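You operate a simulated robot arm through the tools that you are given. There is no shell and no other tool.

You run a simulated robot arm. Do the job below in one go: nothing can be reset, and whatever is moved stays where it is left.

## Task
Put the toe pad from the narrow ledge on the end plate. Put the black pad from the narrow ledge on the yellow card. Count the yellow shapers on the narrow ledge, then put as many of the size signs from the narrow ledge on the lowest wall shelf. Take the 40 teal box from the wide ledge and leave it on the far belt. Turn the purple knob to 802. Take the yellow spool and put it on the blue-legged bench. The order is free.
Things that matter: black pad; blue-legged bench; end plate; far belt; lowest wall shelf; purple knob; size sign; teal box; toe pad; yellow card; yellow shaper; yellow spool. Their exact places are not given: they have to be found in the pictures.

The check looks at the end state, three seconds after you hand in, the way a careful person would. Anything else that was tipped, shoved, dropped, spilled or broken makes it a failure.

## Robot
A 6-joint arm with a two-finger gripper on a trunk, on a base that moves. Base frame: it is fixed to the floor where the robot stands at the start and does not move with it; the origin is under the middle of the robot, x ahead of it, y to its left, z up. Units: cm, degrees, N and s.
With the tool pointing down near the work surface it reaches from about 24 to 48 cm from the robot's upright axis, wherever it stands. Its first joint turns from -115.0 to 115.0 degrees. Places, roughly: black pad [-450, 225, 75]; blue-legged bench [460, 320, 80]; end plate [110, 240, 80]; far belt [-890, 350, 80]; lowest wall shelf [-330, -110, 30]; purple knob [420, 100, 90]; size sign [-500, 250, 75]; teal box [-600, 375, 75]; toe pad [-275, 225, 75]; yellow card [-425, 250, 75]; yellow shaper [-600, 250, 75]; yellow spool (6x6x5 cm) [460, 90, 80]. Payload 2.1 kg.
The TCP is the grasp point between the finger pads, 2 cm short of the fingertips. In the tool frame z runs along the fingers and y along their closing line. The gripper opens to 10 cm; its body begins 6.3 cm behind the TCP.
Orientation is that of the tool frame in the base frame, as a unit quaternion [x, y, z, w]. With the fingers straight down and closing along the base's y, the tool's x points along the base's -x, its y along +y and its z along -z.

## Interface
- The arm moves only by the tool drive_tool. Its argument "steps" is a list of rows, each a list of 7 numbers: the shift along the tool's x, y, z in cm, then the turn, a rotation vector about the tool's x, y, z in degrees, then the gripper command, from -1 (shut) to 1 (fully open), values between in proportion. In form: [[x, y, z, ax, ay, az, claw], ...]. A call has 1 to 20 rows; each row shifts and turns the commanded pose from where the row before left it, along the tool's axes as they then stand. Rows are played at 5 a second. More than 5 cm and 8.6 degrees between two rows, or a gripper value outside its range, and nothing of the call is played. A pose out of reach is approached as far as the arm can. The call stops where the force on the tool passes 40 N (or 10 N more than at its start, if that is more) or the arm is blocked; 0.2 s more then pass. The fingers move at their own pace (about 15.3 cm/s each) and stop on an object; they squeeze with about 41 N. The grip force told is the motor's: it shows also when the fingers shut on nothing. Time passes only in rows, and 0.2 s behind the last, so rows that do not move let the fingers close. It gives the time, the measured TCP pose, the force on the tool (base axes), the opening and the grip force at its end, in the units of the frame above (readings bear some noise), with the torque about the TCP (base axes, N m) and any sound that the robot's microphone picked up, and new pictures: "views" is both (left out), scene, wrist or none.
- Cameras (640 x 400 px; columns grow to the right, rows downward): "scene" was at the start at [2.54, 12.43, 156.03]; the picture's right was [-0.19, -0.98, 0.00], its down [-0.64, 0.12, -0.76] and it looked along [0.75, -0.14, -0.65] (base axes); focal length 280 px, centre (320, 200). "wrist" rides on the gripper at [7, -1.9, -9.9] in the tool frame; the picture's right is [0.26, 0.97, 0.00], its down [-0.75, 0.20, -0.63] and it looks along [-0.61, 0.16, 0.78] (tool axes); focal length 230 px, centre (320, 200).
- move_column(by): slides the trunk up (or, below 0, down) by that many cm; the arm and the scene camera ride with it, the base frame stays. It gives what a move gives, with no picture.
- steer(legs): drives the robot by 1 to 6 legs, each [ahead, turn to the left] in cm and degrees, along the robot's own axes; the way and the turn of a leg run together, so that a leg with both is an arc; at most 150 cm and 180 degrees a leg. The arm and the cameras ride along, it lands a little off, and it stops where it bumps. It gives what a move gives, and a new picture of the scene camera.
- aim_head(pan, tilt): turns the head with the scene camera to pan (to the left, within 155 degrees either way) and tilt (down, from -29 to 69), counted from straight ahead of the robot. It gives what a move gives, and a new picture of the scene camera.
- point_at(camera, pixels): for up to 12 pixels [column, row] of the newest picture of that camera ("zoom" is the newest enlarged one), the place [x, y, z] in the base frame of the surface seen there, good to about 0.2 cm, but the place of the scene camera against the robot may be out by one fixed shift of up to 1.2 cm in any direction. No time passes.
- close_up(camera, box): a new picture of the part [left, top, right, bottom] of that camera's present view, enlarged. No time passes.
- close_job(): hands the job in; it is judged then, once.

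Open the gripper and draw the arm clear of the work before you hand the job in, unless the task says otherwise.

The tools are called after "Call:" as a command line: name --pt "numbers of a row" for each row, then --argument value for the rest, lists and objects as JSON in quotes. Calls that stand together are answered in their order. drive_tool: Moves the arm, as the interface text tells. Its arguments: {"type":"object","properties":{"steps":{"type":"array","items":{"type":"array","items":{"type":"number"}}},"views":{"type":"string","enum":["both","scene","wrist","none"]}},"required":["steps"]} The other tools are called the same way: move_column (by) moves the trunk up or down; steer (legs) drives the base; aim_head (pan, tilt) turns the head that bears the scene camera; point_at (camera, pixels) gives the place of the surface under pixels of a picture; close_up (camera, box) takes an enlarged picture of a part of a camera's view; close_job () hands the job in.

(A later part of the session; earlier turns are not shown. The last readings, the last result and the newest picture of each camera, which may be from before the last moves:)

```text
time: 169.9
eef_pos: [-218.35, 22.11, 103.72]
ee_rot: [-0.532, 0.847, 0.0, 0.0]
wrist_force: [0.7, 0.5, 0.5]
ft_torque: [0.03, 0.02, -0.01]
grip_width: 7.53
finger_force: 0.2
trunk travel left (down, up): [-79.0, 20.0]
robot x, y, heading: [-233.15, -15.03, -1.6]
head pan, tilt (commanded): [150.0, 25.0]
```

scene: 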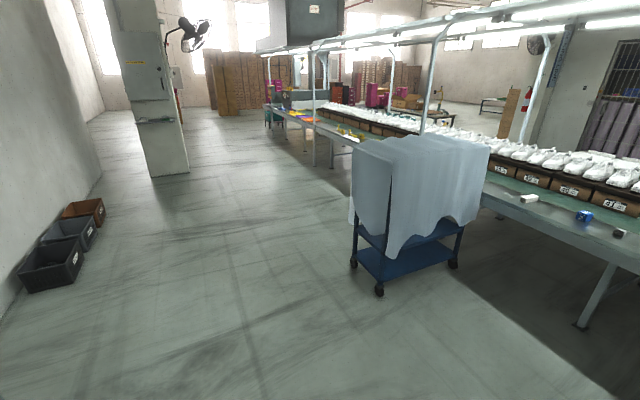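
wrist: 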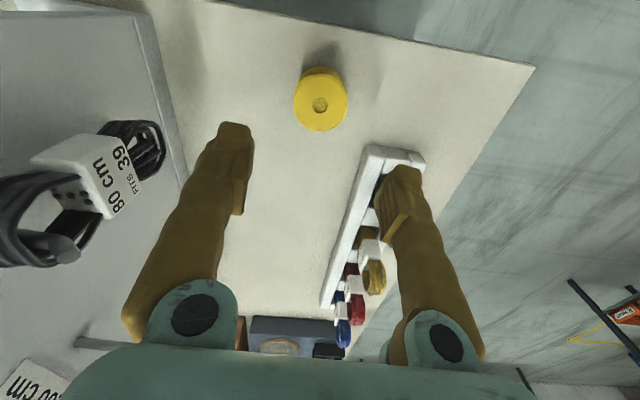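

The narrow ledge holds small items (e.g. at (528,198), (583,215)). I look at the opening between the rack and the covered trolley and measure.

Call:
aim_head --pan 105 --tilt 30

Call:
point_at --camera "scene" --pixels '[[185, 275], [240, 225], [140, 255], [330, 155], [380, 165], [340, 245], [430, 190], [440, 130], [330, 130], [250, 140], [500, 180]]'

Call:
close_up --camera "scene" --box '[200, 80, 480, 260]'

```text
time: 171.0
eef_pos: [-218.19, 22.18, 103.43]
ee_rot: [-0.532, 0.847, 0.0, 0.0]
wrist_force: [-0.2, 0.5, -0.2]
ft_torque: [0.01, 0.0, 0.02]
grip_width: 7.5
finger_force: 0.0
trunk travel left (down, up): [-79.0, 20.0]
robot x, y, heading: [-232.86, -15.07, -1.5]
head pan, tilt (commanded): [105.0, 30.0]
```

scene: 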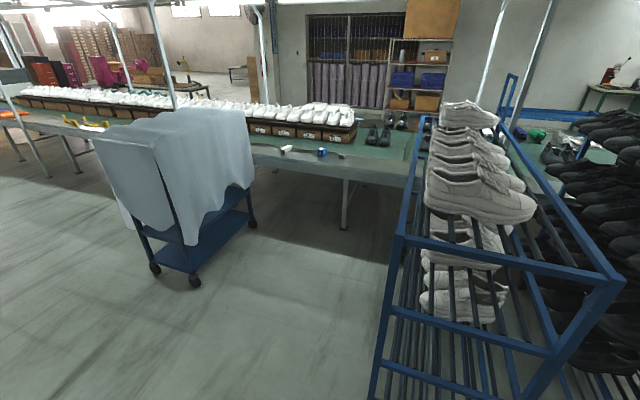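

```text
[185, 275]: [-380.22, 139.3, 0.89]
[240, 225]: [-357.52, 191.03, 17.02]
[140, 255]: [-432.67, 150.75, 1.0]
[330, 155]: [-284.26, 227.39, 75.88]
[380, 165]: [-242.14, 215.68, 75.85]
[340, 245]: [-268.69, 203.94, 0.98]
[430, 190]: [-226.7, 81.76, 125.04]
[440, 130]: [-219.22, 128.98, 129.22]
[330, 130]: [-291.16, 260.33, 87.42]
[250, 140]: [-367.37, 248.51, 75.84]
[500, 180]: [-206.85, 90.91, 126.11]
```

```text
2.22 times, centred on (340, 170) of scene
```

zoom: 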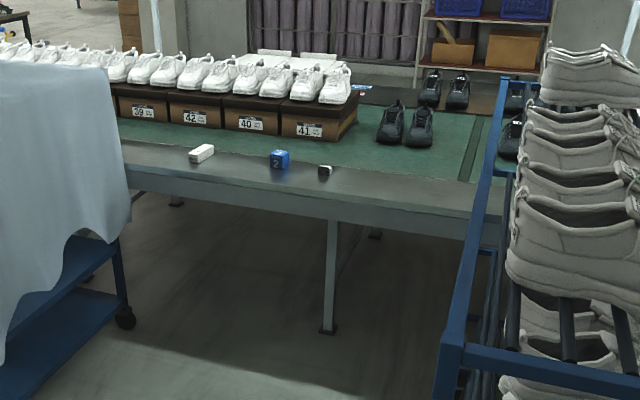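

The opening between trolley (x≈−350) and rack (x≈−225) gives access to the ledge. I swing the arm to the front, then drive there facing the line.

Call:
drive_tool --pt "0.27 -4.6 0 0 0 6.3 0.5" --pt "0.27 -4.6 0 0 0 6.3 0.5" --pt "0.27 -4.6 0 0 0 6.3 0.5" --pt "0.27 -4.6 0 0 0 6.3 0.5" --pt "0.27 -4.6 0 0 0 6.3 0.5" --pt "0.27 -4.6 0 0 0 6.3 0.5" --pt "0.27 -4.6 0 0 0 6.3 0.5" --pt "0.27 -4.6 0 0 0 6.3 0.5" --pt "0.27 -4.6 0 0 0 6.3 0.5" --pt "0.27 -4.6 0 0 0 6.3 0.5" --views "none"

Call:
steer --legs '[[0, 117], [115, 0], [0, -25]]'

Call:
aim_head --pan 0 --tilt 40

```text
time: 173.2
eef_pos: [-194.78, -15.08, 103.22]
ee_rot: [-0.011, 1.0, 0.002, 0.0]
wrist_force: [-0.2, 0.0, -0.7]
ft_torque: [0.0, -0.02, -0.01]
grip_width: 7.52
finger_force: 0.1
trunk travel left (down, up): [-79.0, 20.0]
robot x, y, heading: [-232.85, -14.92, -1.4]
head pan, tilt (commanded): [105.0, 30.0]
```

```text
time: 185.1
eef_pos: [-283.16, 124.54, 103.27]
ee_rot: [0.73, -0.684, 0.0, 0.001]
wrist_force: [-0.4, -0.3, -0.8]
ft_torque: [-0.03, -0.03, 0.01]
grip_width: 7.51
finger_force: 0.1
trunk travel left (down, up): [-79.0, 20.0]
robot x, y, heading: [-281.61, 86.47, 90.8]
head pan, tilt (commanded): [105.0, 30.0]
```

scene: 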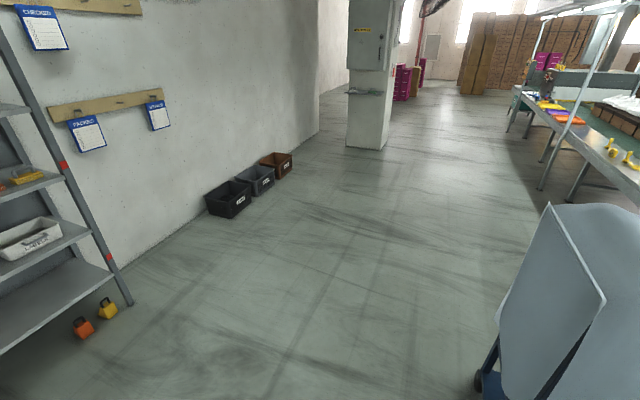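

```text
time: 186.9
eef_pos: [-283.22, 124.56, 103.3]
ee_rot: [0.731, -0.683, 0.0, -0.001]
wrist_force: [-0.1, -0.7, 0.0]
ft_torque: [-0.02, 0.01, 0.03]
grip_width: 7.51
finger_force: 0.1
trunk travel left (down, up): [-79.0, 20.0]
robot x, y, heading: [-281.85, 86.45, 91.0]
head pan, tilt (commanded): [0.0, 40.0]
```

scene: 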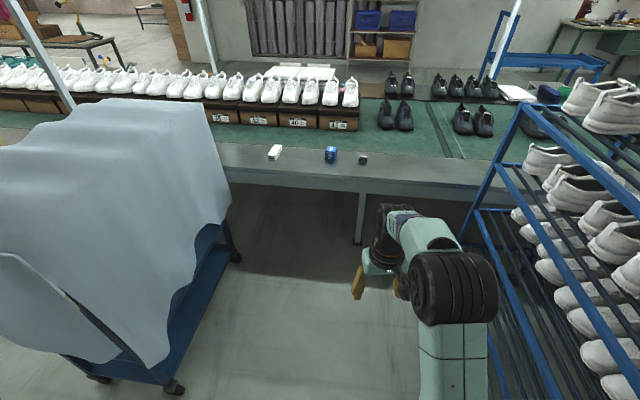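

I'm facing the ledge with three small items at (275,152), (331,154), (363,159). I zoom and measure clearances.

Call:
close_up --camera "scene" --box '[250, 130, 390, 215]'

Call:
point_at --camera "scene" --pixels '[[275, 152], [331, 152], [363, 159], [300, 178], [300, 160], [228, 190], [234, 262], [173, 388], [475, 225], [497, 160], [488, 330], [300, 140]]'

```text
4.57 times, centred on (320, 172) of scene
```

zoom: 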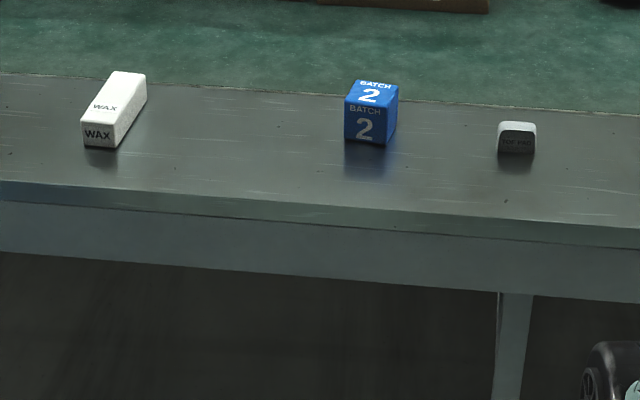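

```text
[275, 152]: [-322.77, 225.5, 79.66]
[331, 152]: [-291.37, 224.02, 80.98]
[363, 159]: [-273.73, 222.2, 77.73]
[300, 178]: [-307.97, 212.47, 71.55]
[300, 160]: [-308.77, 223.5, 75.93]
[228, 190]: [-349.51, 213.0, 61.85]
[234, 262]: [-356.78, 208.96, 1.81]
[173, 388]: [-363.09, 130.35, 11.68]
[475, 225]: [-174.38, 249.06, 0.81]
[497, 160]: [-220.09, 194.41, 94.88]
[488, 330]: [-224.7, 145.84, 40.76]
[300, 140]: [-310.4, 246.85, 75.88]
```

The item at zoom (516,140) is labelled "TOE PAD", at about (−273.7,222). I lower the trunk and drive ahead to within reach.

Call:
move_column --by -10

Call:
steer --legs '[[92, 0]]'

Call:
drive_tool --pt "0 0 0 0 0 0 0.5" --views "wrist"

```text
time: 188.3
eef_pos: [-283.13, 124.41, 93.4]
ee_rot: [0.73, -0.683, 0.0, 0.0]
wrist_force: [0.5, 0.0, 0.4]
ft_torque: [-0.01, 0.04, 0.0]
grip_width: 7.51
finger_force: 0.0
trunk travel left (down, up): [-69.0, 30.0]
robot x, y, heading: [-281.32, 86.83, 91.0]
head pan, tilt (commanded): [0.0, 40.0]
```

```text
time: 193.2
eef_pos: [-284.35, 218.65, 93.35]
ee_rot: [0.729, -0.685, 0.0, 0.001]
wrist_force: [0.5, 0.2, 0.1]
ft_torque: [-0.02, 0.02, 0.01]
grip_width: 7.51
finger_force: 0.0
trunk travel left (down, up): [-69.0, 30.0]
robot x, y, heading: [-283.24, 180.46, 90.6]
head pan, tilt (commanded): [0.0, 40.0]
```

scene: 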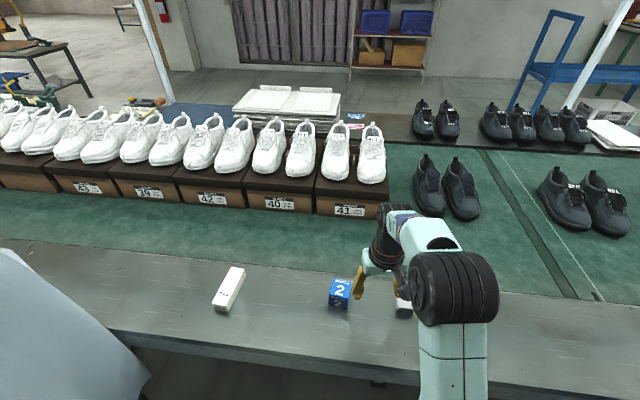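

```text
time: 193.6
eef_pos: [-284.2, 218.5, 93.4]
ee_rot: [0.728, -0.685, -0.001, 0.0]
wrist_force: [0.2, 0.7, -0.8]
ft_torque: [-0.03, 0.02, 0.01]
grip_width: 7.5
finger_force: 0.1
trunk travel left (down, up): [-69.0, 30.0]
robot x, y, heading: [-282.79, 180.51, 90.9]
head pan, tilt (commanded): [0.0, 40.0]
```

wrist: 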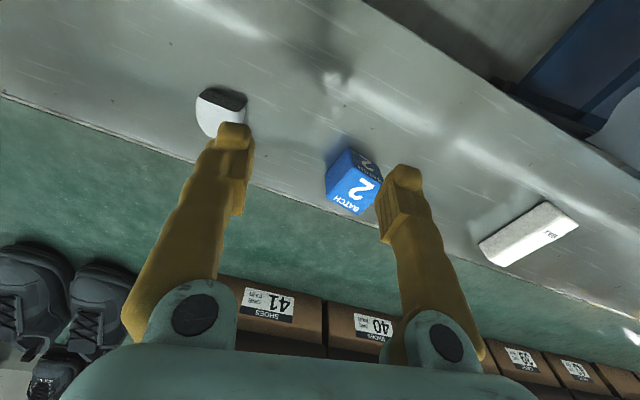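

The toe pad is at wrist (220,112). I measure it and its surroundings.

Call:
close_up --camera "wrist" --box '[172, 70, 268, 130]'

Call:
point_at --camera "wrist" --pixels '[[212, 115], [220, 105], [205, 100], [235, 102], [240, 95], [200, 110], [180, 100], [210, 125], [222, 95], [350, 190]]'

```text
6.67 times, centred on (220, 100) of wrist
```

zoom: 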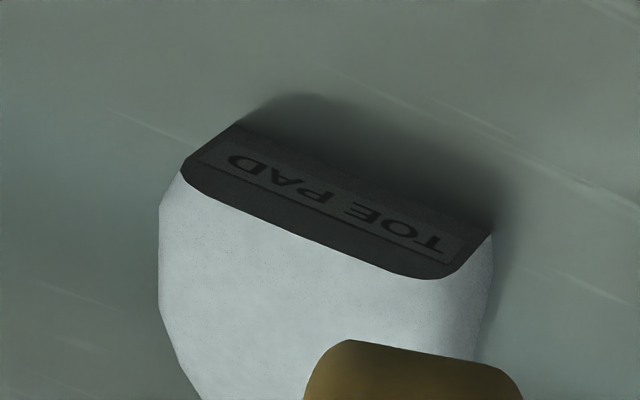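

```text
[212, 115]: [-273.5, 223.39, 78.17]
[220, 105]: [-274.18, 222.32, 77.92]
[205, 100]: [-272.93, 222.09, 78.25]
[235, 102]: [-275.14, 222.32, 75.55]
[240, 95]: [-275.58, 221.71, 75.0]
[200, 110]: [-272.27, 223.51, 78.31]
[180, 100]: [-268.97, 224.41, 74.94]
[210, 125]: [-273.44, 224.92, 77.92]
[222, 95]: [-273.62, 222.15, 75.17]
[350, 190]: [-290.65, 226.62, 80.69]
```

The pad's top is z≈78.2 on the ledge z≈75. I move above it for a full view.

Call:
drive_tool --pt "-0.6 -3.6 -1 0 0 0 0.8" --pt "-0.6 -3.6 0 0 0 0 0.8" --pt "-0.6 -3.6 0 0 0 0 0.8" --pt "0 0 0 0 0 0 0.8" --views "wrist"

Call:
close_up --camera "wrist" --box '[250, 60, 410, 160]'

```text
time: 194.6
eef_pos: [-273.55, 221.13, 94.39]
ee_rot: [0.728, -0.685, 0.001, 0.0]
wrist_force: [0.1, -0.8, 0.1]
ft_torque: [0.01, 0.01, 0.04]
grip_width: 9.0
finger_force: 0.0
trunk travel left (down, up): [-69.0, 30.0]
robot x, y, heading: [-283.02, 180.42, 90.7]
head pan, tilt (commanded): [0.0, 40.0]
```

wrist: 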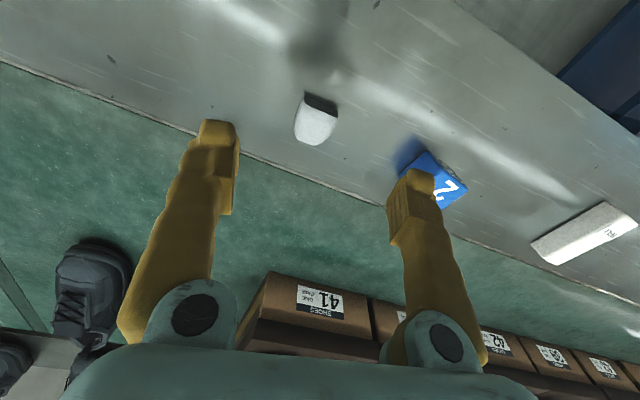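

```text
4.00 times, centred on (330, 110) of wrist
```

zoom: 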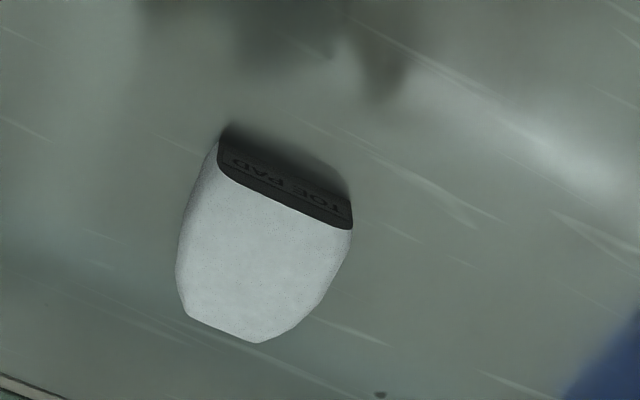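

I measure the pad's outline from this view.

Call:
point_at --camera "zoom" --pixels '[[222, 165], [345, 220], [260, 335], [190, 300], [300, 300], [182, 250], [340, 255], [265, 250], [228, 130], [345, 200]]'

```text
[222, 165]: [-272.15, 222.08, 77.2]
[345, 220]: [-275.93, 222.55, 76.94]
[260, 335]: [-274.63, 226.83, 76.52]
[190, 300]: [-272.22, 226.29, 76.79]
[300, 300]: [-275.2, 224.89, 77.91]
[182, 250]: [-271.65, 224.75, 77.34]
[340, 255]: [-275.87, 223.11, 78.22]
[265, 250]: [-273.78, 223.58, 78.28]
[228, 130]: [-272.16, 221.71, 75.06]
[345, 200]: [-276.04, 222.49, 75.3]
```

The pad spans x −276..−271.6, y 222..227. I centre on (−273.9,224.3), descend and grip.

Call:
drive_tool --pt "-3.2 0.15 3 0 0 0 0.6" --pt "0 0 4 0 0 0 0.6" --pt "0 0 4 0 0 0 0.6" --pt "0 0 4 0 0 0 0.6" --pt "0 0 1.8 0 0 0 0.6" --pt "0 0 0 0 0 0 0.6" --pt "0 0 0 0 0 0 -1" --pt "0 0 0 0 0 0 -1" --pt "0 0 0 0 0 0 -1" --views "wrist"

```text
time: 196.6
eef_pos: [-273.71, 224.21, 77.39]
ee_rot: [0.729, -0.685, 0.0, -0.001]
wrist_force: [-0.9, -0.3, 0.7]
ft_torque: [-0.02, -0.02, -0.04]
grip_width: 4.55
finger_force: 41.5
trunk travel left (down, up): [-69.0, 30.0]
robot x, y, heading: [-283.21, 180.65, 90.7]
head pan, tilt (commanded): [0.0, 40.0]
```

wrist: 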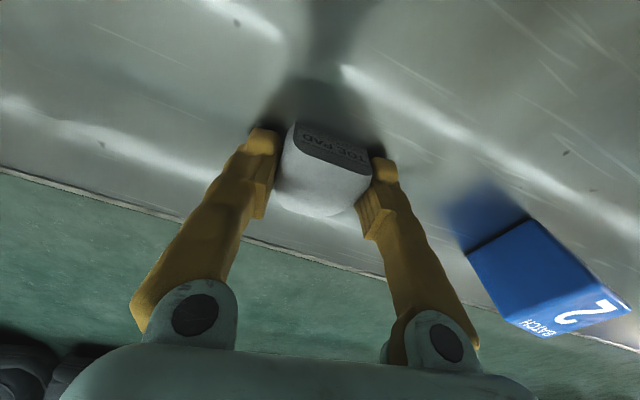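

Toe pad gripped (4.55 cm). I lift it and back out of the bay.

Call:
drive_tool --pt "0 0 -2 0 0 0 -1" --pt "0 0 -4 0 0 0 -1" --pt "0 0 -4 0 0 0 -1" --pt "0 0 -4 0 0 0 -1" --pt "2 0 -3 0 0 0 -1" --pt "3 0 0 0 0 0 -1" --pt "3 0 0 0 0 0 -1" --views "wrist"

Call:
steer --legs '[[-92, 0], [-20, 0], [0, -60]]'

Call:
aim_head --pan 0 --tilt 25

```text
time: 198.2
eef_pos: [-273.2, 216.08, 94.53]
ee_rot: [0.729, -0.685, 0.0, -0.001]
wrist_force: [0.1, -0.8, 0.2]
ft_torque: [0.0, 0.01, -0.04]
grip_width: 4.53
finger_force: 40.7
trunk travel left (down, up): [-69.0, 30.0]
robot x, y, heading: [-282.67, 180.47, 90.8]
head pan, tilt (commanded): [0.0, 40.0]
```

wrist: 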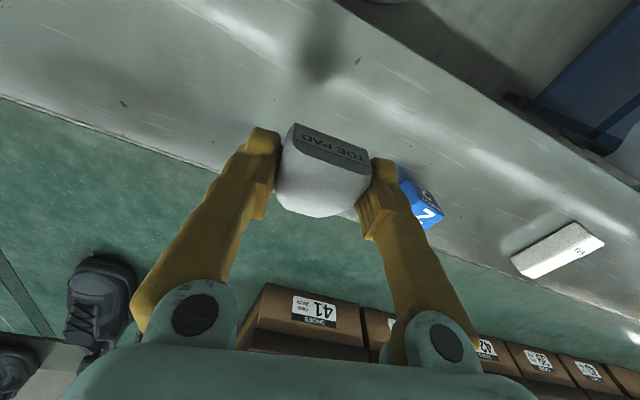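

```text
time: 206.9
eef_pos: [-246.3, 76.31, 94.54]
ee_rot: [-0.288, 0.958, 0.0, 0.0]
wrist_force: [0.2, 0.4, -0.1]
ft_torque: [0.02, 0.02, -0.04]
grip_width: 4.48
finger_force: 40.6
trunk travel left (down, up): [-69.0, 30.0]
robot x, y, heading: [-281.83, 66.95, 30.9]
head pan, tilt (commanded): [0.0, 40.0]
```

scene: 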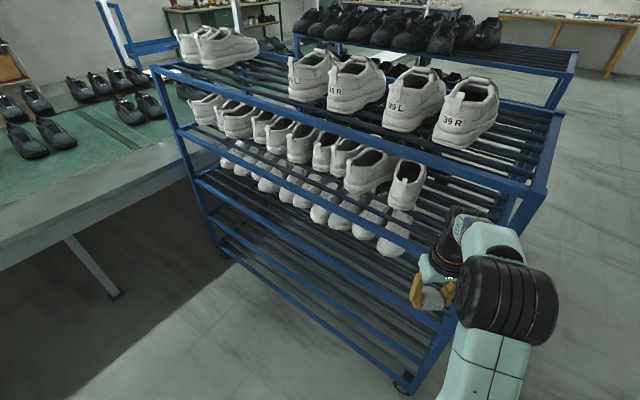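

```text
time: 207.7
eef_pos: [-246.2, 76.25, 94.49]
ee_rot: [-0.289, 0.957, 0.0, 0.0]
wrist_force: [0.4, 0.7, -0.4]
ft_torque: [-0.03, -0.01, 0.01]
grip_width: 4.49
finger_force: 41.4
trunk travel left (down, up): [-69.0, 30.0]
robot x, y, heading: [-281.91, 66.73, 30.8]
head pan, tilt (commanded): [0.0, 25.0]
```

scene: 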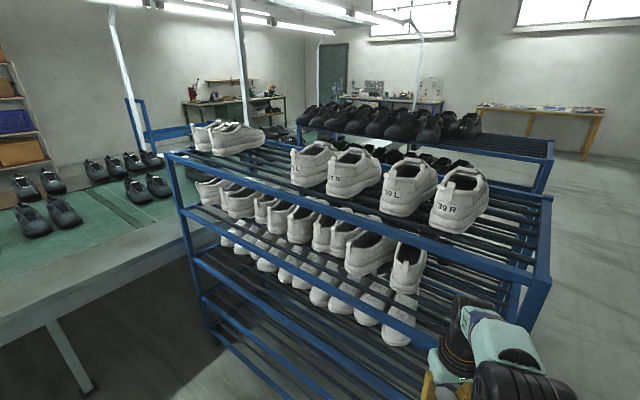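

I measure the rack's nearest corner before turning away from it.

Call:
point_at --camera "scene" --pixels '[[545, 240], [540, 275], [170, 155], [527, 290], [550, 190]]'

```text
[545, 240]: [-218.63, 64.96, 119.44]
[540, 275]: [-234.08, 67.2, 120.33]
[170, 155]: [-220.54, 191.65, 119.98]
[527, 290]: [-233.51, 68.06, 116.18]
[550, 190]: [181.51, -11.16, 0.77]
```

The rack corner is at (−234,67), close to the arm's sweep. I back away 35 cm first, then turn toward the aisle.

Call:
steer --legs '[[-35, 0], [0, -85]]'

```text
time: 213.6
eef_pos: [-298.49, 14.48, 94.4]
ee_rot: [0.424, 0.906, 0.0, -0.001]
wrist_force: [-0.8, -1.2, 0.2]
ft_torque: [-0.02, 0.04, 0.0]
grip_width: 4.48
finger_force: 41.4
trunk travel left (down, up): [-69.0, 30.0]
robot x, y, heading: [-311.86, 48.32, -53.0]
head pan, tilt (commanded): [0.0, 25.0]
```

scene: 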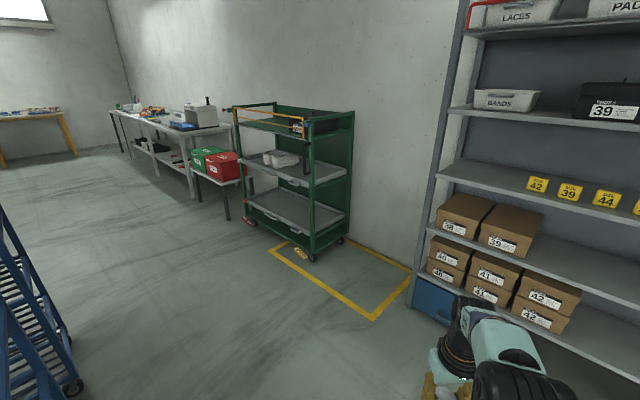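

I now drive along the aisle back toward the near end of the line with the pad.

Call:
steer --legs '[[0, 13], [110, 0], [0, 40], [150, 0], [0, 30]]'

Call:
aim_head --pan 0 --tilt 25

```text
time: 230.4
eef_pos: [-41.25, -10.82, 94.53]
ee_rot: [-0.29, 0.957, 0.0, 0.001]
wrist_force: [0.4, 0.9, -0.1]
ft_torque: [0.0, -0.05, 0.02]
grip_width: 4.47
finger_force: 41.0
trunk travel left (down, up): [-69.0, 30.0]
robot x, y, heading: [-77.08, -20.56, 30.7]
head pan, tilt (commanded): [0.0, 25.0]
```

scene: 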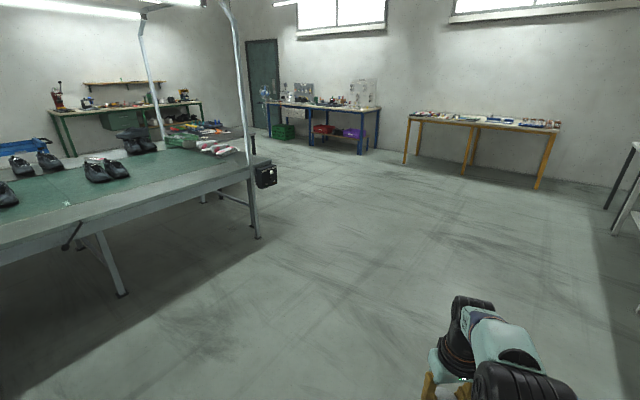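

```text
time: 231.0
eef_pos: [-41.28, -10.84, 94.46]
ee_rot: [-0.289, 0.957, 0.0, 0.0]
wrist_force: [0.7, 0.0, 0.2]
ft_torque: [-0.01, -0.01, 0.01]
grip_width: 4.46
finger_force: 40.8
trunk travel left (down, up): [-69.0, 30.0]
robot x, y, heading: [-77.13, -20.63, 30.8]
head pan, tilt (commanded): [0.0, 25.0]
```

scene: 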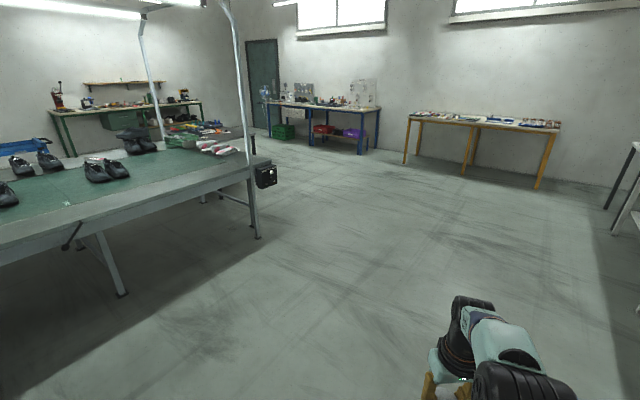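

The way ahead is clear; I drive 333 cm along this heading and turn to face the line's end.

Call:
steer --legs '[[150, 0], [150, 0], [33, 0], [0, 124]]'

Call:
aim_head --pan 0 --tilt 40

```text
time: 252.6
eef_pos: [184.54, 174.82, 94.44]
ee_rot: [0.982, -0.191, 0.0, 0.0]
wrist_force: [0.7, 0.0, 0.3]
ft_torque: [-0.01, 0.01, -0.04]
grip_width: 4.44
finger_force: 41.0
trunk travel left (down, up): [-69.0, 30.0]
robot x, y, heading: [212.83, 150.38, 155.2]
head pan, tilt (commanded): [0.0, 25.0]
```

scene: 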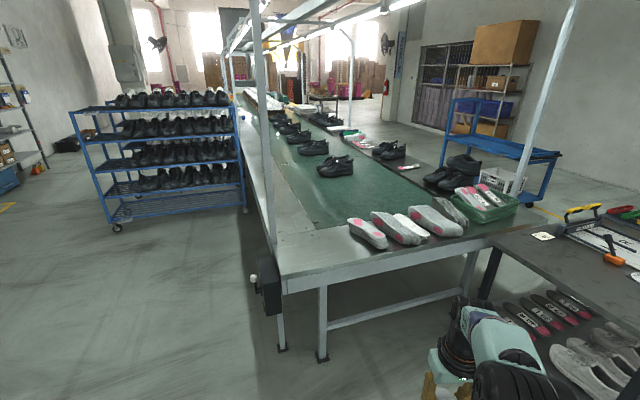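

```text
time: 253.3
eef_pos: [184.51, 174.67, 94.6]
ee_rot: [0.982, -0.191, 0.0, 0.0]
wrist_force: [-0.6, 1.1, 0.3]
ft_torque: [0.02, 0.01, 0.0]
grip_width: 4.42
finger_force: 41.1
trunk travel left (down, up): [-69.0, 30.0]
robot x, y, heading: [212.66, 150.66, 155.2]
head pan, tilt (commanded): [0.0, 40.0]
```

scene: 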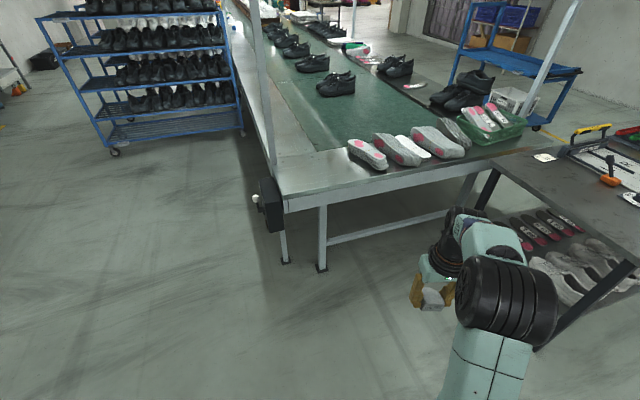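

I zoom at the end plate to find a free place and its borders.

Call:
close_up --camera "scene" --box '[250, 110, 550, 300]'

Call:
point_at --camera "scene" --pixels '[[285, 197], [316, 150], [300, 180], [330, 165], [345, 178], [325, 185], [355, 155], [370, 160], [380, 180], [530, 148], [270, 178], [275, 155]]'

```text
2.11 times, centred on (400, 205) of scene
```

zoom: 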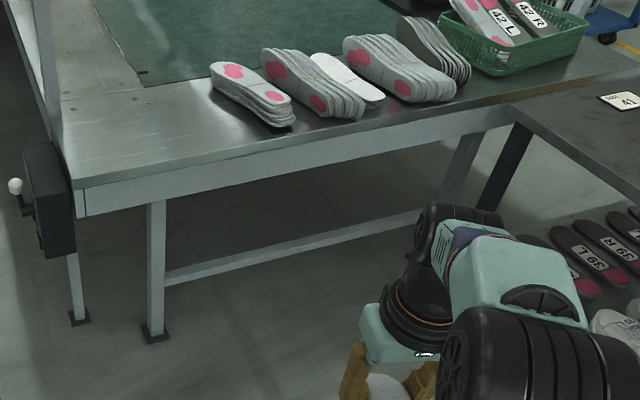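

```text
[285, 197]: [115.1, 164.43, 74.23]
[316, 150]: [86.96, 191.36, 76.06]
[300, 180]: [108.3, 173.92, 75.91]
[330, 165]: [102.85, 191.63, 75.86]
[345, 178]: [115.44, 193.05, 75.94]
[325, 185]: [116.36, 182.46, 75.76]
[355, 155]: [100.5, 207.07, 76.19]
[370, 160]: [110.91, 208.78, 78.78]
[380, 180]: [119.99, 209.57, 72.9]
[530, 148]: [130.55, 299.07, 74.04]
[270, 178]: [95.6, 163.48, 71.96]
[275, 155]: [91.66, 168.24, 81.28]
```

The end plate spans x 87–118 beyond the belt's end; a free spot is at (103,188). I approach.

Call:
steer --legs '[[0, 2.5], [71, 0]]'

Call:
drive_tool --pt "0 0 0 0 0 0 -1" --views "wrist"

```text
time: 257.6
eef_pos: [118.03, 200.57, 94.5]
ee_rot: [0.986, -0.17, 0.0, 0.0]
wrist_force: [-0.2, -0.4, -1.4]
ft_torque: [0.05, 0.01, 0.0]
grip_width: 4.43
finger_force: 40.5
trunk travel left (down, up): [-69.0, 30.0]
robot x, y, heading: [146.82, 177.77, 157.5]
head pan, tilt (commanded): [0.0, 40.0]
```

scene: 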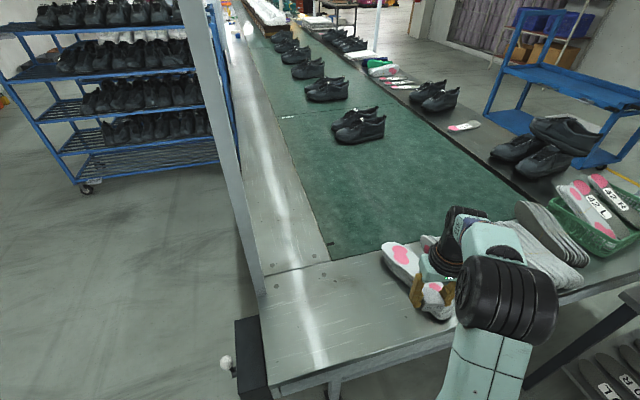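

```text
time: 258.0
eef_pos: [118.02, 200.57, 94.54]
ee_rot: [0.985, -0.17, 0.0, 0.0]
wrist_force: [-0.5, 0.4, -0.5]
ft_torque: [0.02, -0.03, -0.01]
grip_width: 4.44
finger_force: 40.9
trunk travel left (down, up): [-69.0, 30.0]
robot x, y, heading: [147.13, 177.64, 157.5]
head pan, tilt (commanded): [0.0, 40.0]
```

wrist: 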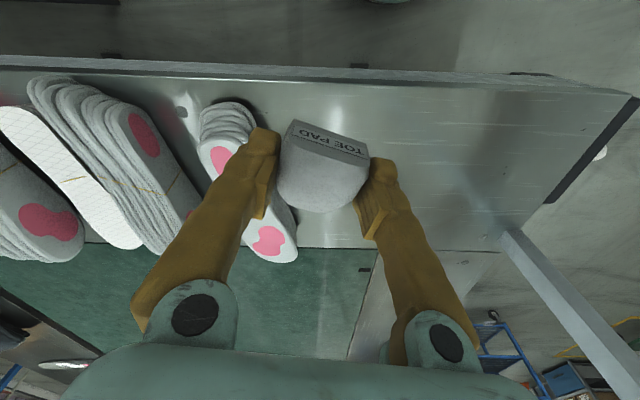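

The insoles begin at y≈203; I move the pad to (103,188) and lower toward z≈77.6.

Call:
drive_tool --pt "-1.95 3.37 0 0 0 0 -1" --pt "-1.95 3.37 0 0 0 0 -1" --pt "-1.95 3.37 0 0 0 0 -1" --pt "-1.95 3.37 0 0 0 0 -1" --pt "-1.95 3.37 0 0 0 0 -1" --pt "0 0 4 0 0 0 -1" --pt "0 0 4 0 0 0 -1" --pt "0 0 4 0 0 0 -1" --pt "0 0 0 0 0 0 -1" --views "both"

```text
time: 260.0
eef_pos: [103.16, 187.98, 82.35]
ee_rot: [0.985, -0.171, 0.001, 0.0]
wrist_force: [0.4, 0.1, 0.2]
ft_torque: [-0.01, 0.01, 0.02]
grip_width: 4.46
finger_force: 40.8
trunk travel left (down, up): [-69.0, 30.0]
robot x, y, heading: [146.9, 177.38, 157.5]
head pan, tilt (commanded): [0.0, 40.0]
```

scene: 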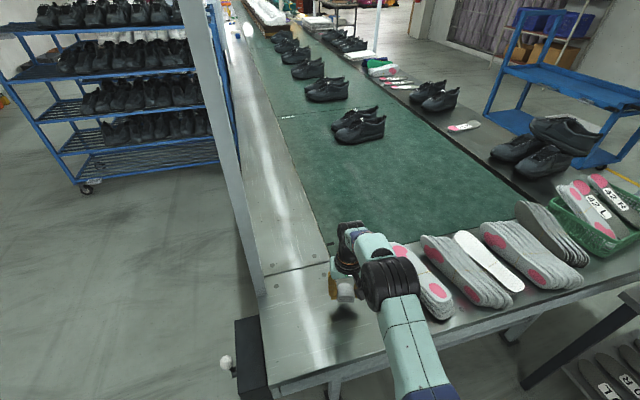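
wrist: 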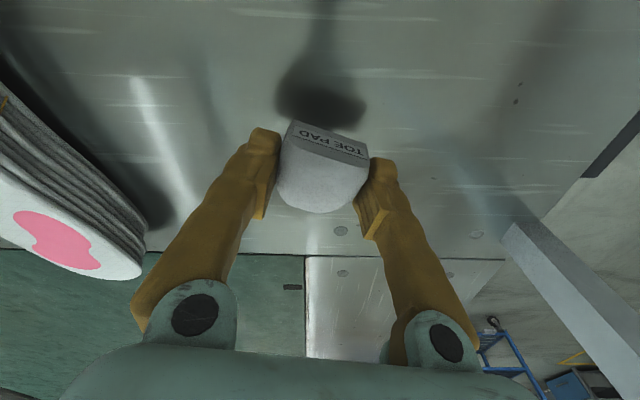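

Over the plain plate, clear of the insoles. I lower the last bit gently.

Call:
drive_tool --pt "0 0 3 0 0 0 -1" --pt "0 0 1.5 0 0 0 -1" --pt "0 0 0.15 0 0 0 -1" --pt "0 0 0.1 0 0 0 -1" --pt "0 0 0.1 0 0 0 -1" --pt "0 0 0 0 0 0 -1" --views "none"

```text
time: 261.4
eef_pos: [103.14, 188.07, 77.82]
ee_rot: [0.985, -0.17, -0.002, 0.0]
wrist_force: [-3.8, 2.5, 15.1]
ft_torque: [0.36, -0.12, 0.1]
grip_width: 4.42
finger_force: 40.2
trunk travel left (down, up): [-69.0, 30.0]
robot x, y, heading: [147.15, 177.81, 157.4]
head pan, tilt (commanded): [0.0, 40.0]
```

Contact (15 N). I ease up 0.2 cm, open and lift away.

Call:
drive_tool --pt "0 0 -0.25 0 0 0 -1" --pt "0 0 0 0 0 0 0.3" --pt "0 0 0 0 0 0 0.3" --pt "0 0 -2 0 0 0 0.3" --pt "0 0 -4 0 0 0 0.3" --pt "0 0 -4 0 0 0 0.3" --pt "0 0 -4 0 0 0 0.3" --pt "0 0 -3 0 0 0 0.3" --views "both"

```text
time: 263.2
eef_pos: [103.28, 188.01, 94.67]
ee_rot: [0.985, -0.171, 0.001, 0.001]
wrist_force: [-0.5, -0.5, 0.1]
ft_torque: [-0.01, 0.01, -0.03]
grip_width: 6.49
finger_force: 0.1
trunk travel left (down, up): [-69.0, 30.0]
robot x, y, heading: [146.8, 177.62, 157.5]
head pan, tilt (commanded): [0.0, 40.0]
```

scene: 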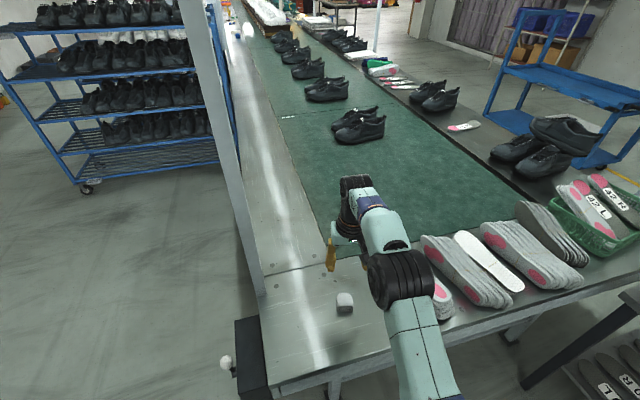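
wrist: 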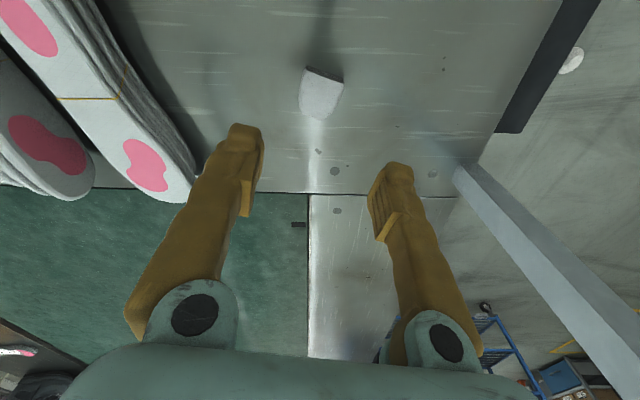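

The toe pad rests on the end plate. I retract the arm a little, back off and look toward the far side of the line.

Call:
drive_tool --pt "3 -2 0 0 0 0 0.3" --pt "3 -2 0 0 0 0 0.3" --pt "3 -2 0 0 0 0 0.3" --views "none"

Call:
steer --legs '[[-90, 0], [0, -65]]'

Call:
aim_head --pan 20 --tilt 25

```text
time: 264.0
eef_pos: [113.8, 190.69, 95.0]
ee_rot: [0.985, -0.17, -0.001, 0.0]
wrist_force: [-0.4, 0.0, -0.4]
ft_torque: [0.0, 0.03, 0.03]
grip_width: 6.51
finger_force: 0.1
trunk travel left (down, up): [-69.0, 30.0]
robot x, y, heading: [146.93, 177.38, 157.4]
head pan, tilt (commanded): [0.0, 40.0]
```

```text
time: 271.6
eef_pos: [227.9, 179.4, 94.8]
ee_rot: [0.743, -0.669, 0.0, 0.0]
wrist_force: [0.3, -0.1, 1.3]
ft_torque: [0.01, 0.0, -0.02]
grip_width: 6.5
finger_force: 0.1
trunk travel left (down, up): [-69.0, 30.0]
robot x, y, heading: [230.13, 143.75, 93.0]
head pan, tilt (commanded): [0.0, 40.0]
```

scene: 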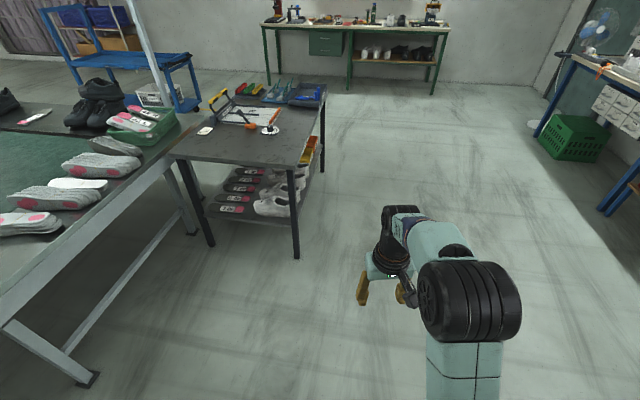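

```text
time: 272.4
eef_pos: [227.92, 179.46, 94.77]
ee_rot: [0.742, -0.67, 0.0, 0.0]
wrist_force: [0.4, -0.4, 0.6]
ft_torque: [-0.05, 0.0, 0.03]
grip_width: 6.5
finger_force: 0.0
trunk travel left (down, up): [-69.0, 30.0]
robot x, y, heading: [230.63, 143.72, 93.3]
head pan, tilt (commanded): [20.0, 25.0]
```

scene: 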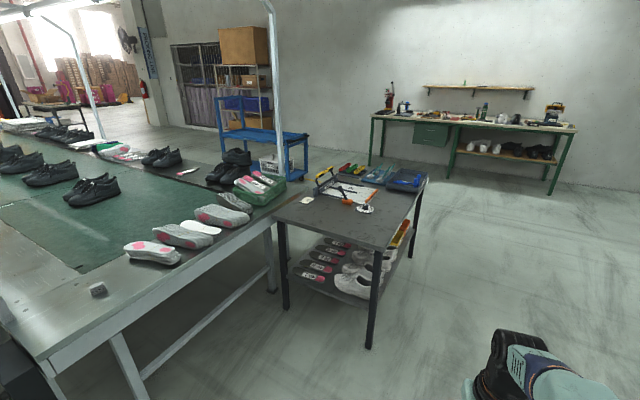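

I measure the black table's corners, the blue cart and the green bench to plan the way round.

Call:
point_at --camera "scene" --pixels '[[368, 345], [409, 256], [290, 308], [372, 248], [428, 180], [300, 180], [222, 130], [310, 170], [240, 160], [375, 165], [550, 195], [200, 150]]'

```text
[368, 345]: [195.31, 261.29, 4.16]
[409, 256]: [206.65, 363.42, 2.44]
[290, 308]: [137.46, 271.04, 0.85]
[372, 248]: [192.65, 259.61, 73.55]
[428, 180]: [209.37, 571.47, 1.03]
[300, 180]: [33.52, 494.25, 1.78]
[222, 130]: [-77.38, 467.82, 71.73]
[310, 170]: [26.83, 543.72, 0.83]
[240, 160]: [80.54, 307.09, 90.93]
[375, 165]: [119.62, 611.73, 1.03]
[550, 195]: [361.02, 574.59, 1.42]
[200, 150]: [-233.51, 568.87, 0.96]
```

The path right of the black table (x>207) and past the blue cart (y>465) is open. I drive round to the far side of the line.

Call:
steer --legs '[[0, -10.7], [117, 0], [0, 7.4], [145, 0], [0, 90]]'

Call:
aim_head --pan 0 --tilt 20

```text
time: 290.2
eef_pos: [212.7, 403.46, 94.89]
ee_rot: [1.0, 0.01, 0.0, 0.0]
wrist_force: [0.2, -0.4, 0.6]
ft_torque: [0.0, -0.01, 0.01]
grip_width: 6.53
finger_force: 0.2
trunk travel left (down, up): [-69.0, 30.0]
robot x, y, heading: [248.73, 403.09, 178.4]
head pan, tilt (commanded): [20.0, 25.0]
```

scene: 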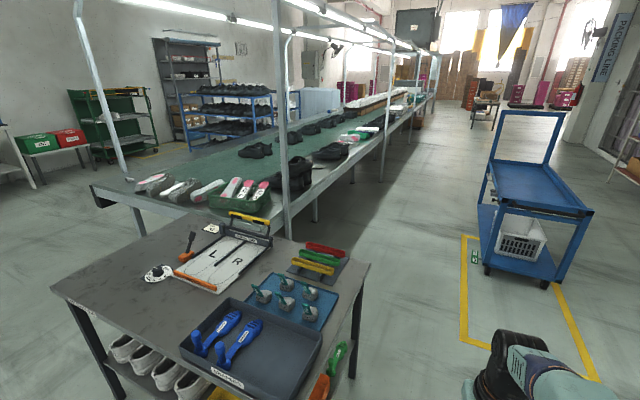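

```text
time: 291.1
eef_pos: [212.68, 403.5, 94.91]
ee_rot: [1.0, 0.01, 0.0, 0.0]
wrist_force: [-0.5, 0.0, 0.4]
ft_torque: [-0.02, -0.02, 0.0]
grip_width: 6.5
finger_force: 0.0
trunk travel left (down, up): [-69.0, 30.0]
robot x, y, heading: [248.17, 402.99, 178.3]
head pan, tilt (commanded): [0.0, 20.0]
```

scene: 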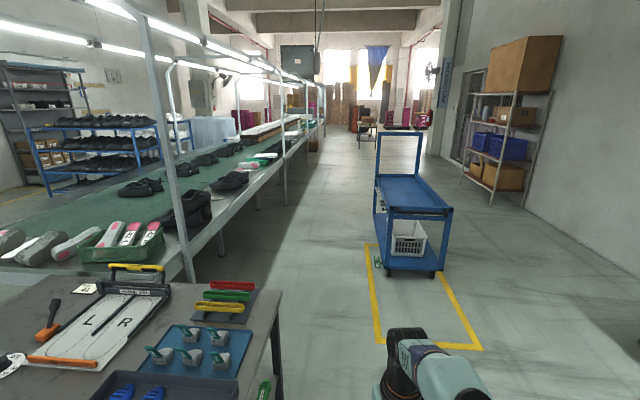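

The corridor lies between the line's right edge and the blue cart. I measure it.

Call:
point_at --camera "scene" --pixels '[[382, 270], [375, 185], [190, 250], [260, 170], [300, 135], [270, 380], [380, 175], [310, 150], [360, 148], [340, 250]]'

```text
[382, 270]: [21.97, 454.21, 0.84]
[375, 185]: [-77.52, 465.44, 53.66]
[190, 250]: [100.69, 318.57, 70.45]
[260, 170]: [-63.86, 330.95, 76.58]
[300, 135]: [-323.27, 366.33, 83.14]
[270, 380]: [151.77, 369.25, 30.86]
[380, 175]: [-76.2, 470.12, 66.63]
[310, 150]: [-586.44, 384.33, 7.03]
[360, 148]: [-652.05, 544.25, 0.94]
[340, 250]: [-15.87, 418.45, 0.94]
```

Lane centre is about y≈392 at the cart. I drive along it toward x≈−200 first.

Call:
steer --legs '[[0, 4.6], [120, 0], [109, 0], [0, -5.3], [140, 0], [100, 0]]'

Call:
aim_head --pan 10 --tilt 20

```text
time: 314.7
eef_pos: [-256.39, 404.28, 94.92]
ee_rot: [1.0, 0.002, 0.0, 0.0]
wrist_force: [-0.1, -0.2, 0.1]
ft_torque: [0.02, 0.02, -0.02]
grip_width: 6.5
finger_force: 0.1
trunk travel left (down, up): [-69.0, 30.0]
robot x, y, heading: [-220.62, 403.52, 177.4]
head pan, tilt (commanded): [0.0, 20.0]
```

scene: 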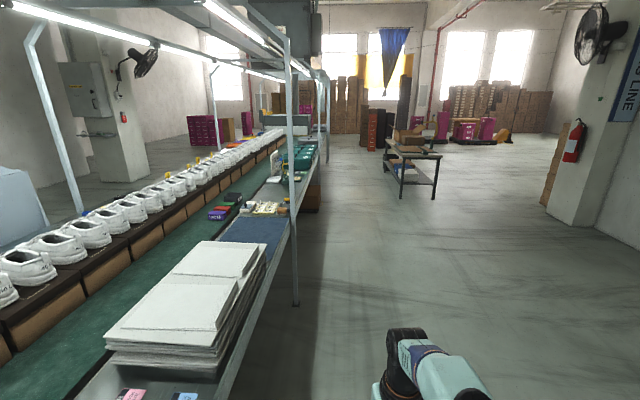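

```text
time: 315.4
eef_pos: [-256.43, 404.19, 94.81]
ee_rot: [1.0, 0.002, -0.001, 0.0]
wrist_force: [-0.5, -0.3, -0.9]
ft_torque: [-0.05, -0.02, 0.0]
grip_width: 6.49
finger_force: 0.1
trunk travel left (down, up): [-69.0, 30.0]
robot x, y, heading: [-220.54, 403.54, 177.1]
head pan, tilt (commanded): [10.0, 20.0]
```

scene: 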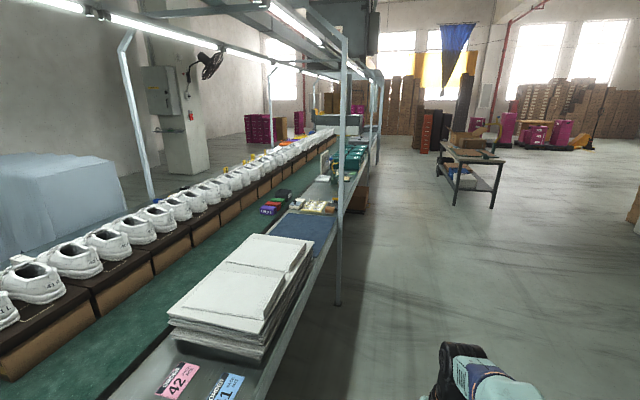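

I zoom on the stretch ahead where teal boxes appear near (350,155).

Call:
close_up --camera "scene" --box '[250, 110, 400, 220]'

Call:
point_at --camera "scene" --pixels '[[345, 158], [355, 152], [340, 165], [325, 175], [280, 200], [312, 206], [370, 140], [338, 305], [372, 185], [455, 200], [350, 205], [400, 180]]'

```text
3.64 times, centred on (325, 165) of scene
```

zoom: 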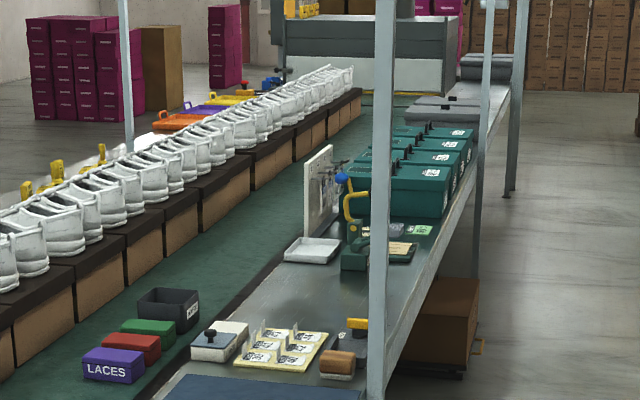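

```text
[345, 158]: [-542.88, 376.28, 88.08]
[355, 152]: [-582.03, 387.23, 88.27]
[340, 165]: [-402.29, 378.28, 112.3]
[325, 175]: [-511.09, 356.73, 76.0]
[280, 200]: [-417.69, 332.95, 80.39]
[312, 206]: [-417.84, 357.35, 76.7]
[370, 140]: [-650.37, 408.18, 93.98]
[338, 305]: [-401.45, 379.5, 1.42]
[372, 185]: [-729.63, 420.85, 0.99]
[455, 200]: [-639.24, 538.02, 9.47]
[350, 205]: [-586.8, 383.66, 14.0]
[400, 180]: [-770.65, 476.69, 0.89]
```

Teal boxes stand on the wide ledge at x≈−540…−620. I drive on to x≈−500 at a safe distance and look.

Call:
steer --legs '[[0, -2.5], [140, 0], [140, 0]]'

Call:
aim_head --pan 45 --tilt 35

```text
time: 329.3
eef_pos: [-532.34, 432.74, 94.91]
ee_rot: [1.0, -0.024, 0.0, 0.0]
wrist_force: [-0.5, -0.8, -1.2]
ft_torque: [0.01, -0.02, 0.01]
grip_width: 6.52
finger_force: 0.1
trunk travel left (down, up): [-69.0, 30.0]
robot x, y, heading: [-496.97, 430.02, 174.4]
head pan, tilt (commanded): [10.0, 20.0]
```

scene: 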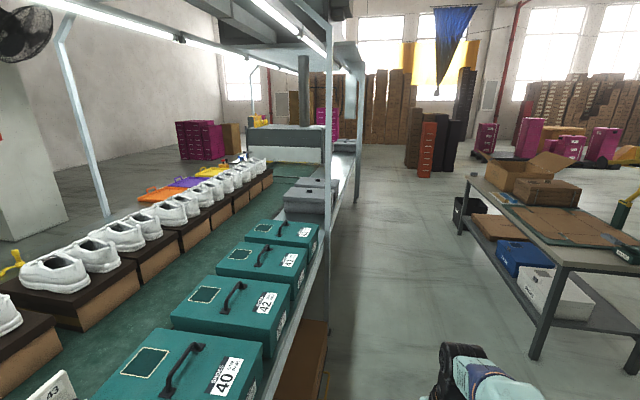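

```text
time: 330.3
eef_pos: [-532.32, 432.74, 94.89]
ee_rot: [1.0, -0.026, 0.0, 0.0]
wrist_force: [-0.2, 0.3, 0.5]
ft_torque: [0.01, 0.0, 0.01]
grip_width: 6.48
finger_force: 0.0
trunk travel left (down, up): [-69.0, 30.0]
robot x, y, heading: [-496.55, 429.92, 174.4]
head pan, tilt (commanded): [45.0, 35.0]
```

scene: 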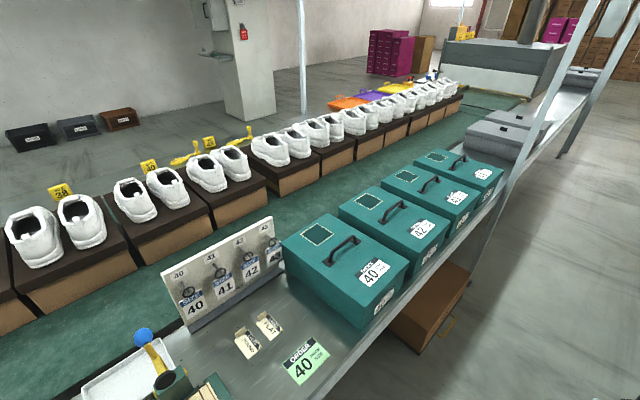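

The box labelled 40 is the nearest one, with a handle at (343,250). I measure the box and handle and take a close-up.

Call:
close_up --camera "scene" --box '[270, 190, 450, 340]'

Call:
point_at --camera "scene" --pixels '[[283, 240], [328, 214], [408, 262], [365, 292], [330, 262], [356, 240], [343, 245], [340, 255], [360, 325], [410, 275], [300, 350], [385, 300]]'

```text
2.67 times, centred on (360, 265) of scene
```

zoom: 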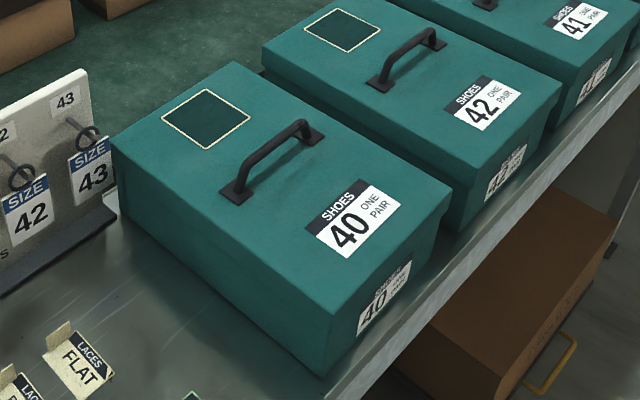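

```text
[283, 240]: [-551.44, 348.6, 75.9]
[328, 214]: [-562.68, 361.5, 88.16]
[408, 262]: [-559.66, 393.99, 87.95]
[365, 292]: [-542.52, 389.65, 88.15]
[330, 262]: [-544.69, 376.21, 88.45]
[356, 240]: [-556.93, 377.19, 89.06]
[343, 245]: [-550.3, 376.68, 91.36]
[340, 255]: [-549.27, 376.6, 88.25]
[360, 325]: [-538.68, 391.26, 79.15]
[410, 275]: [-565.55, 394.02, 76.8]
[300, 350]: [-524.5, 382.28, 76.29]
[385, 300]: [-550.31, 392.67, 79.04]
```

The handle runs along x at y≈376.7, top z≈90.5. Before grasping I look ahead to find the far belt.

Call:
aim_head --pan 15 --tilt 15

Call:
close_up --camera "scene" --box '[220, 90, 420, 230]'

Call:
point_at --camera "zoom" --pixels '[[100, 150], [200, 150], [300, 150], [400, 160], [430, 100], [350, 250], [420, 200]]'

```text
time: 331.2
eef_pos: [-532.23, 432.79, 94.88]
ee_rot: [1.0, -0.025, 0.0, 0.0]
wrist_force: [-0.6, -0.3, -1.1]
ft_torque: [0.02, -0.01, 0.04]
grip_width: 6.54
finger_force: 0.1
trunk travel left (down, up): [-69.0, 30.0]
robot x, y, heading: [-496.66, 429.98, 174.3]
head pan, tilt (commanded): [15.0, 15.0]
```

scene: 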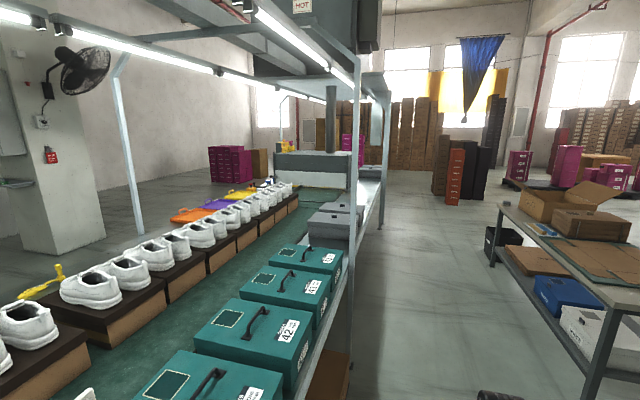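

```text
2.86 times, centred on (320, 160) of scene
```

zoom: 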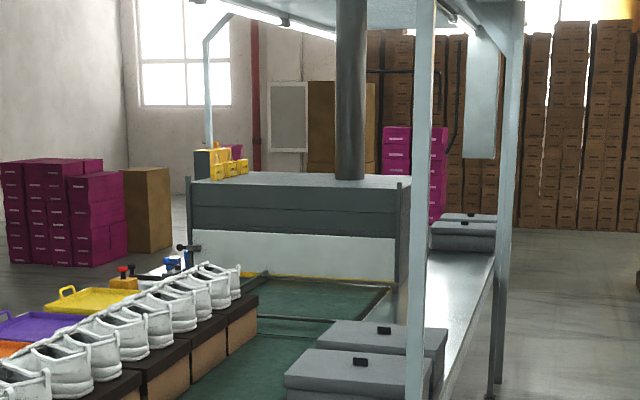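

```text
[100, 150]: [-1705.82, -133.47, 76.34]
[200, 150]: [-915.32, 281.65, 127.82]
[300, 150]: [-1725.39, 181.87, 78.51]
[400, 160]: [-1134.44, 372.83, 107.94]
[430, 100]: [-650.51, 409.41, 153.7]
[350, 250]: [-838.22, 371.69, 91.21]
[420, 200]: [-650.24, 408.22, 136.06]
```

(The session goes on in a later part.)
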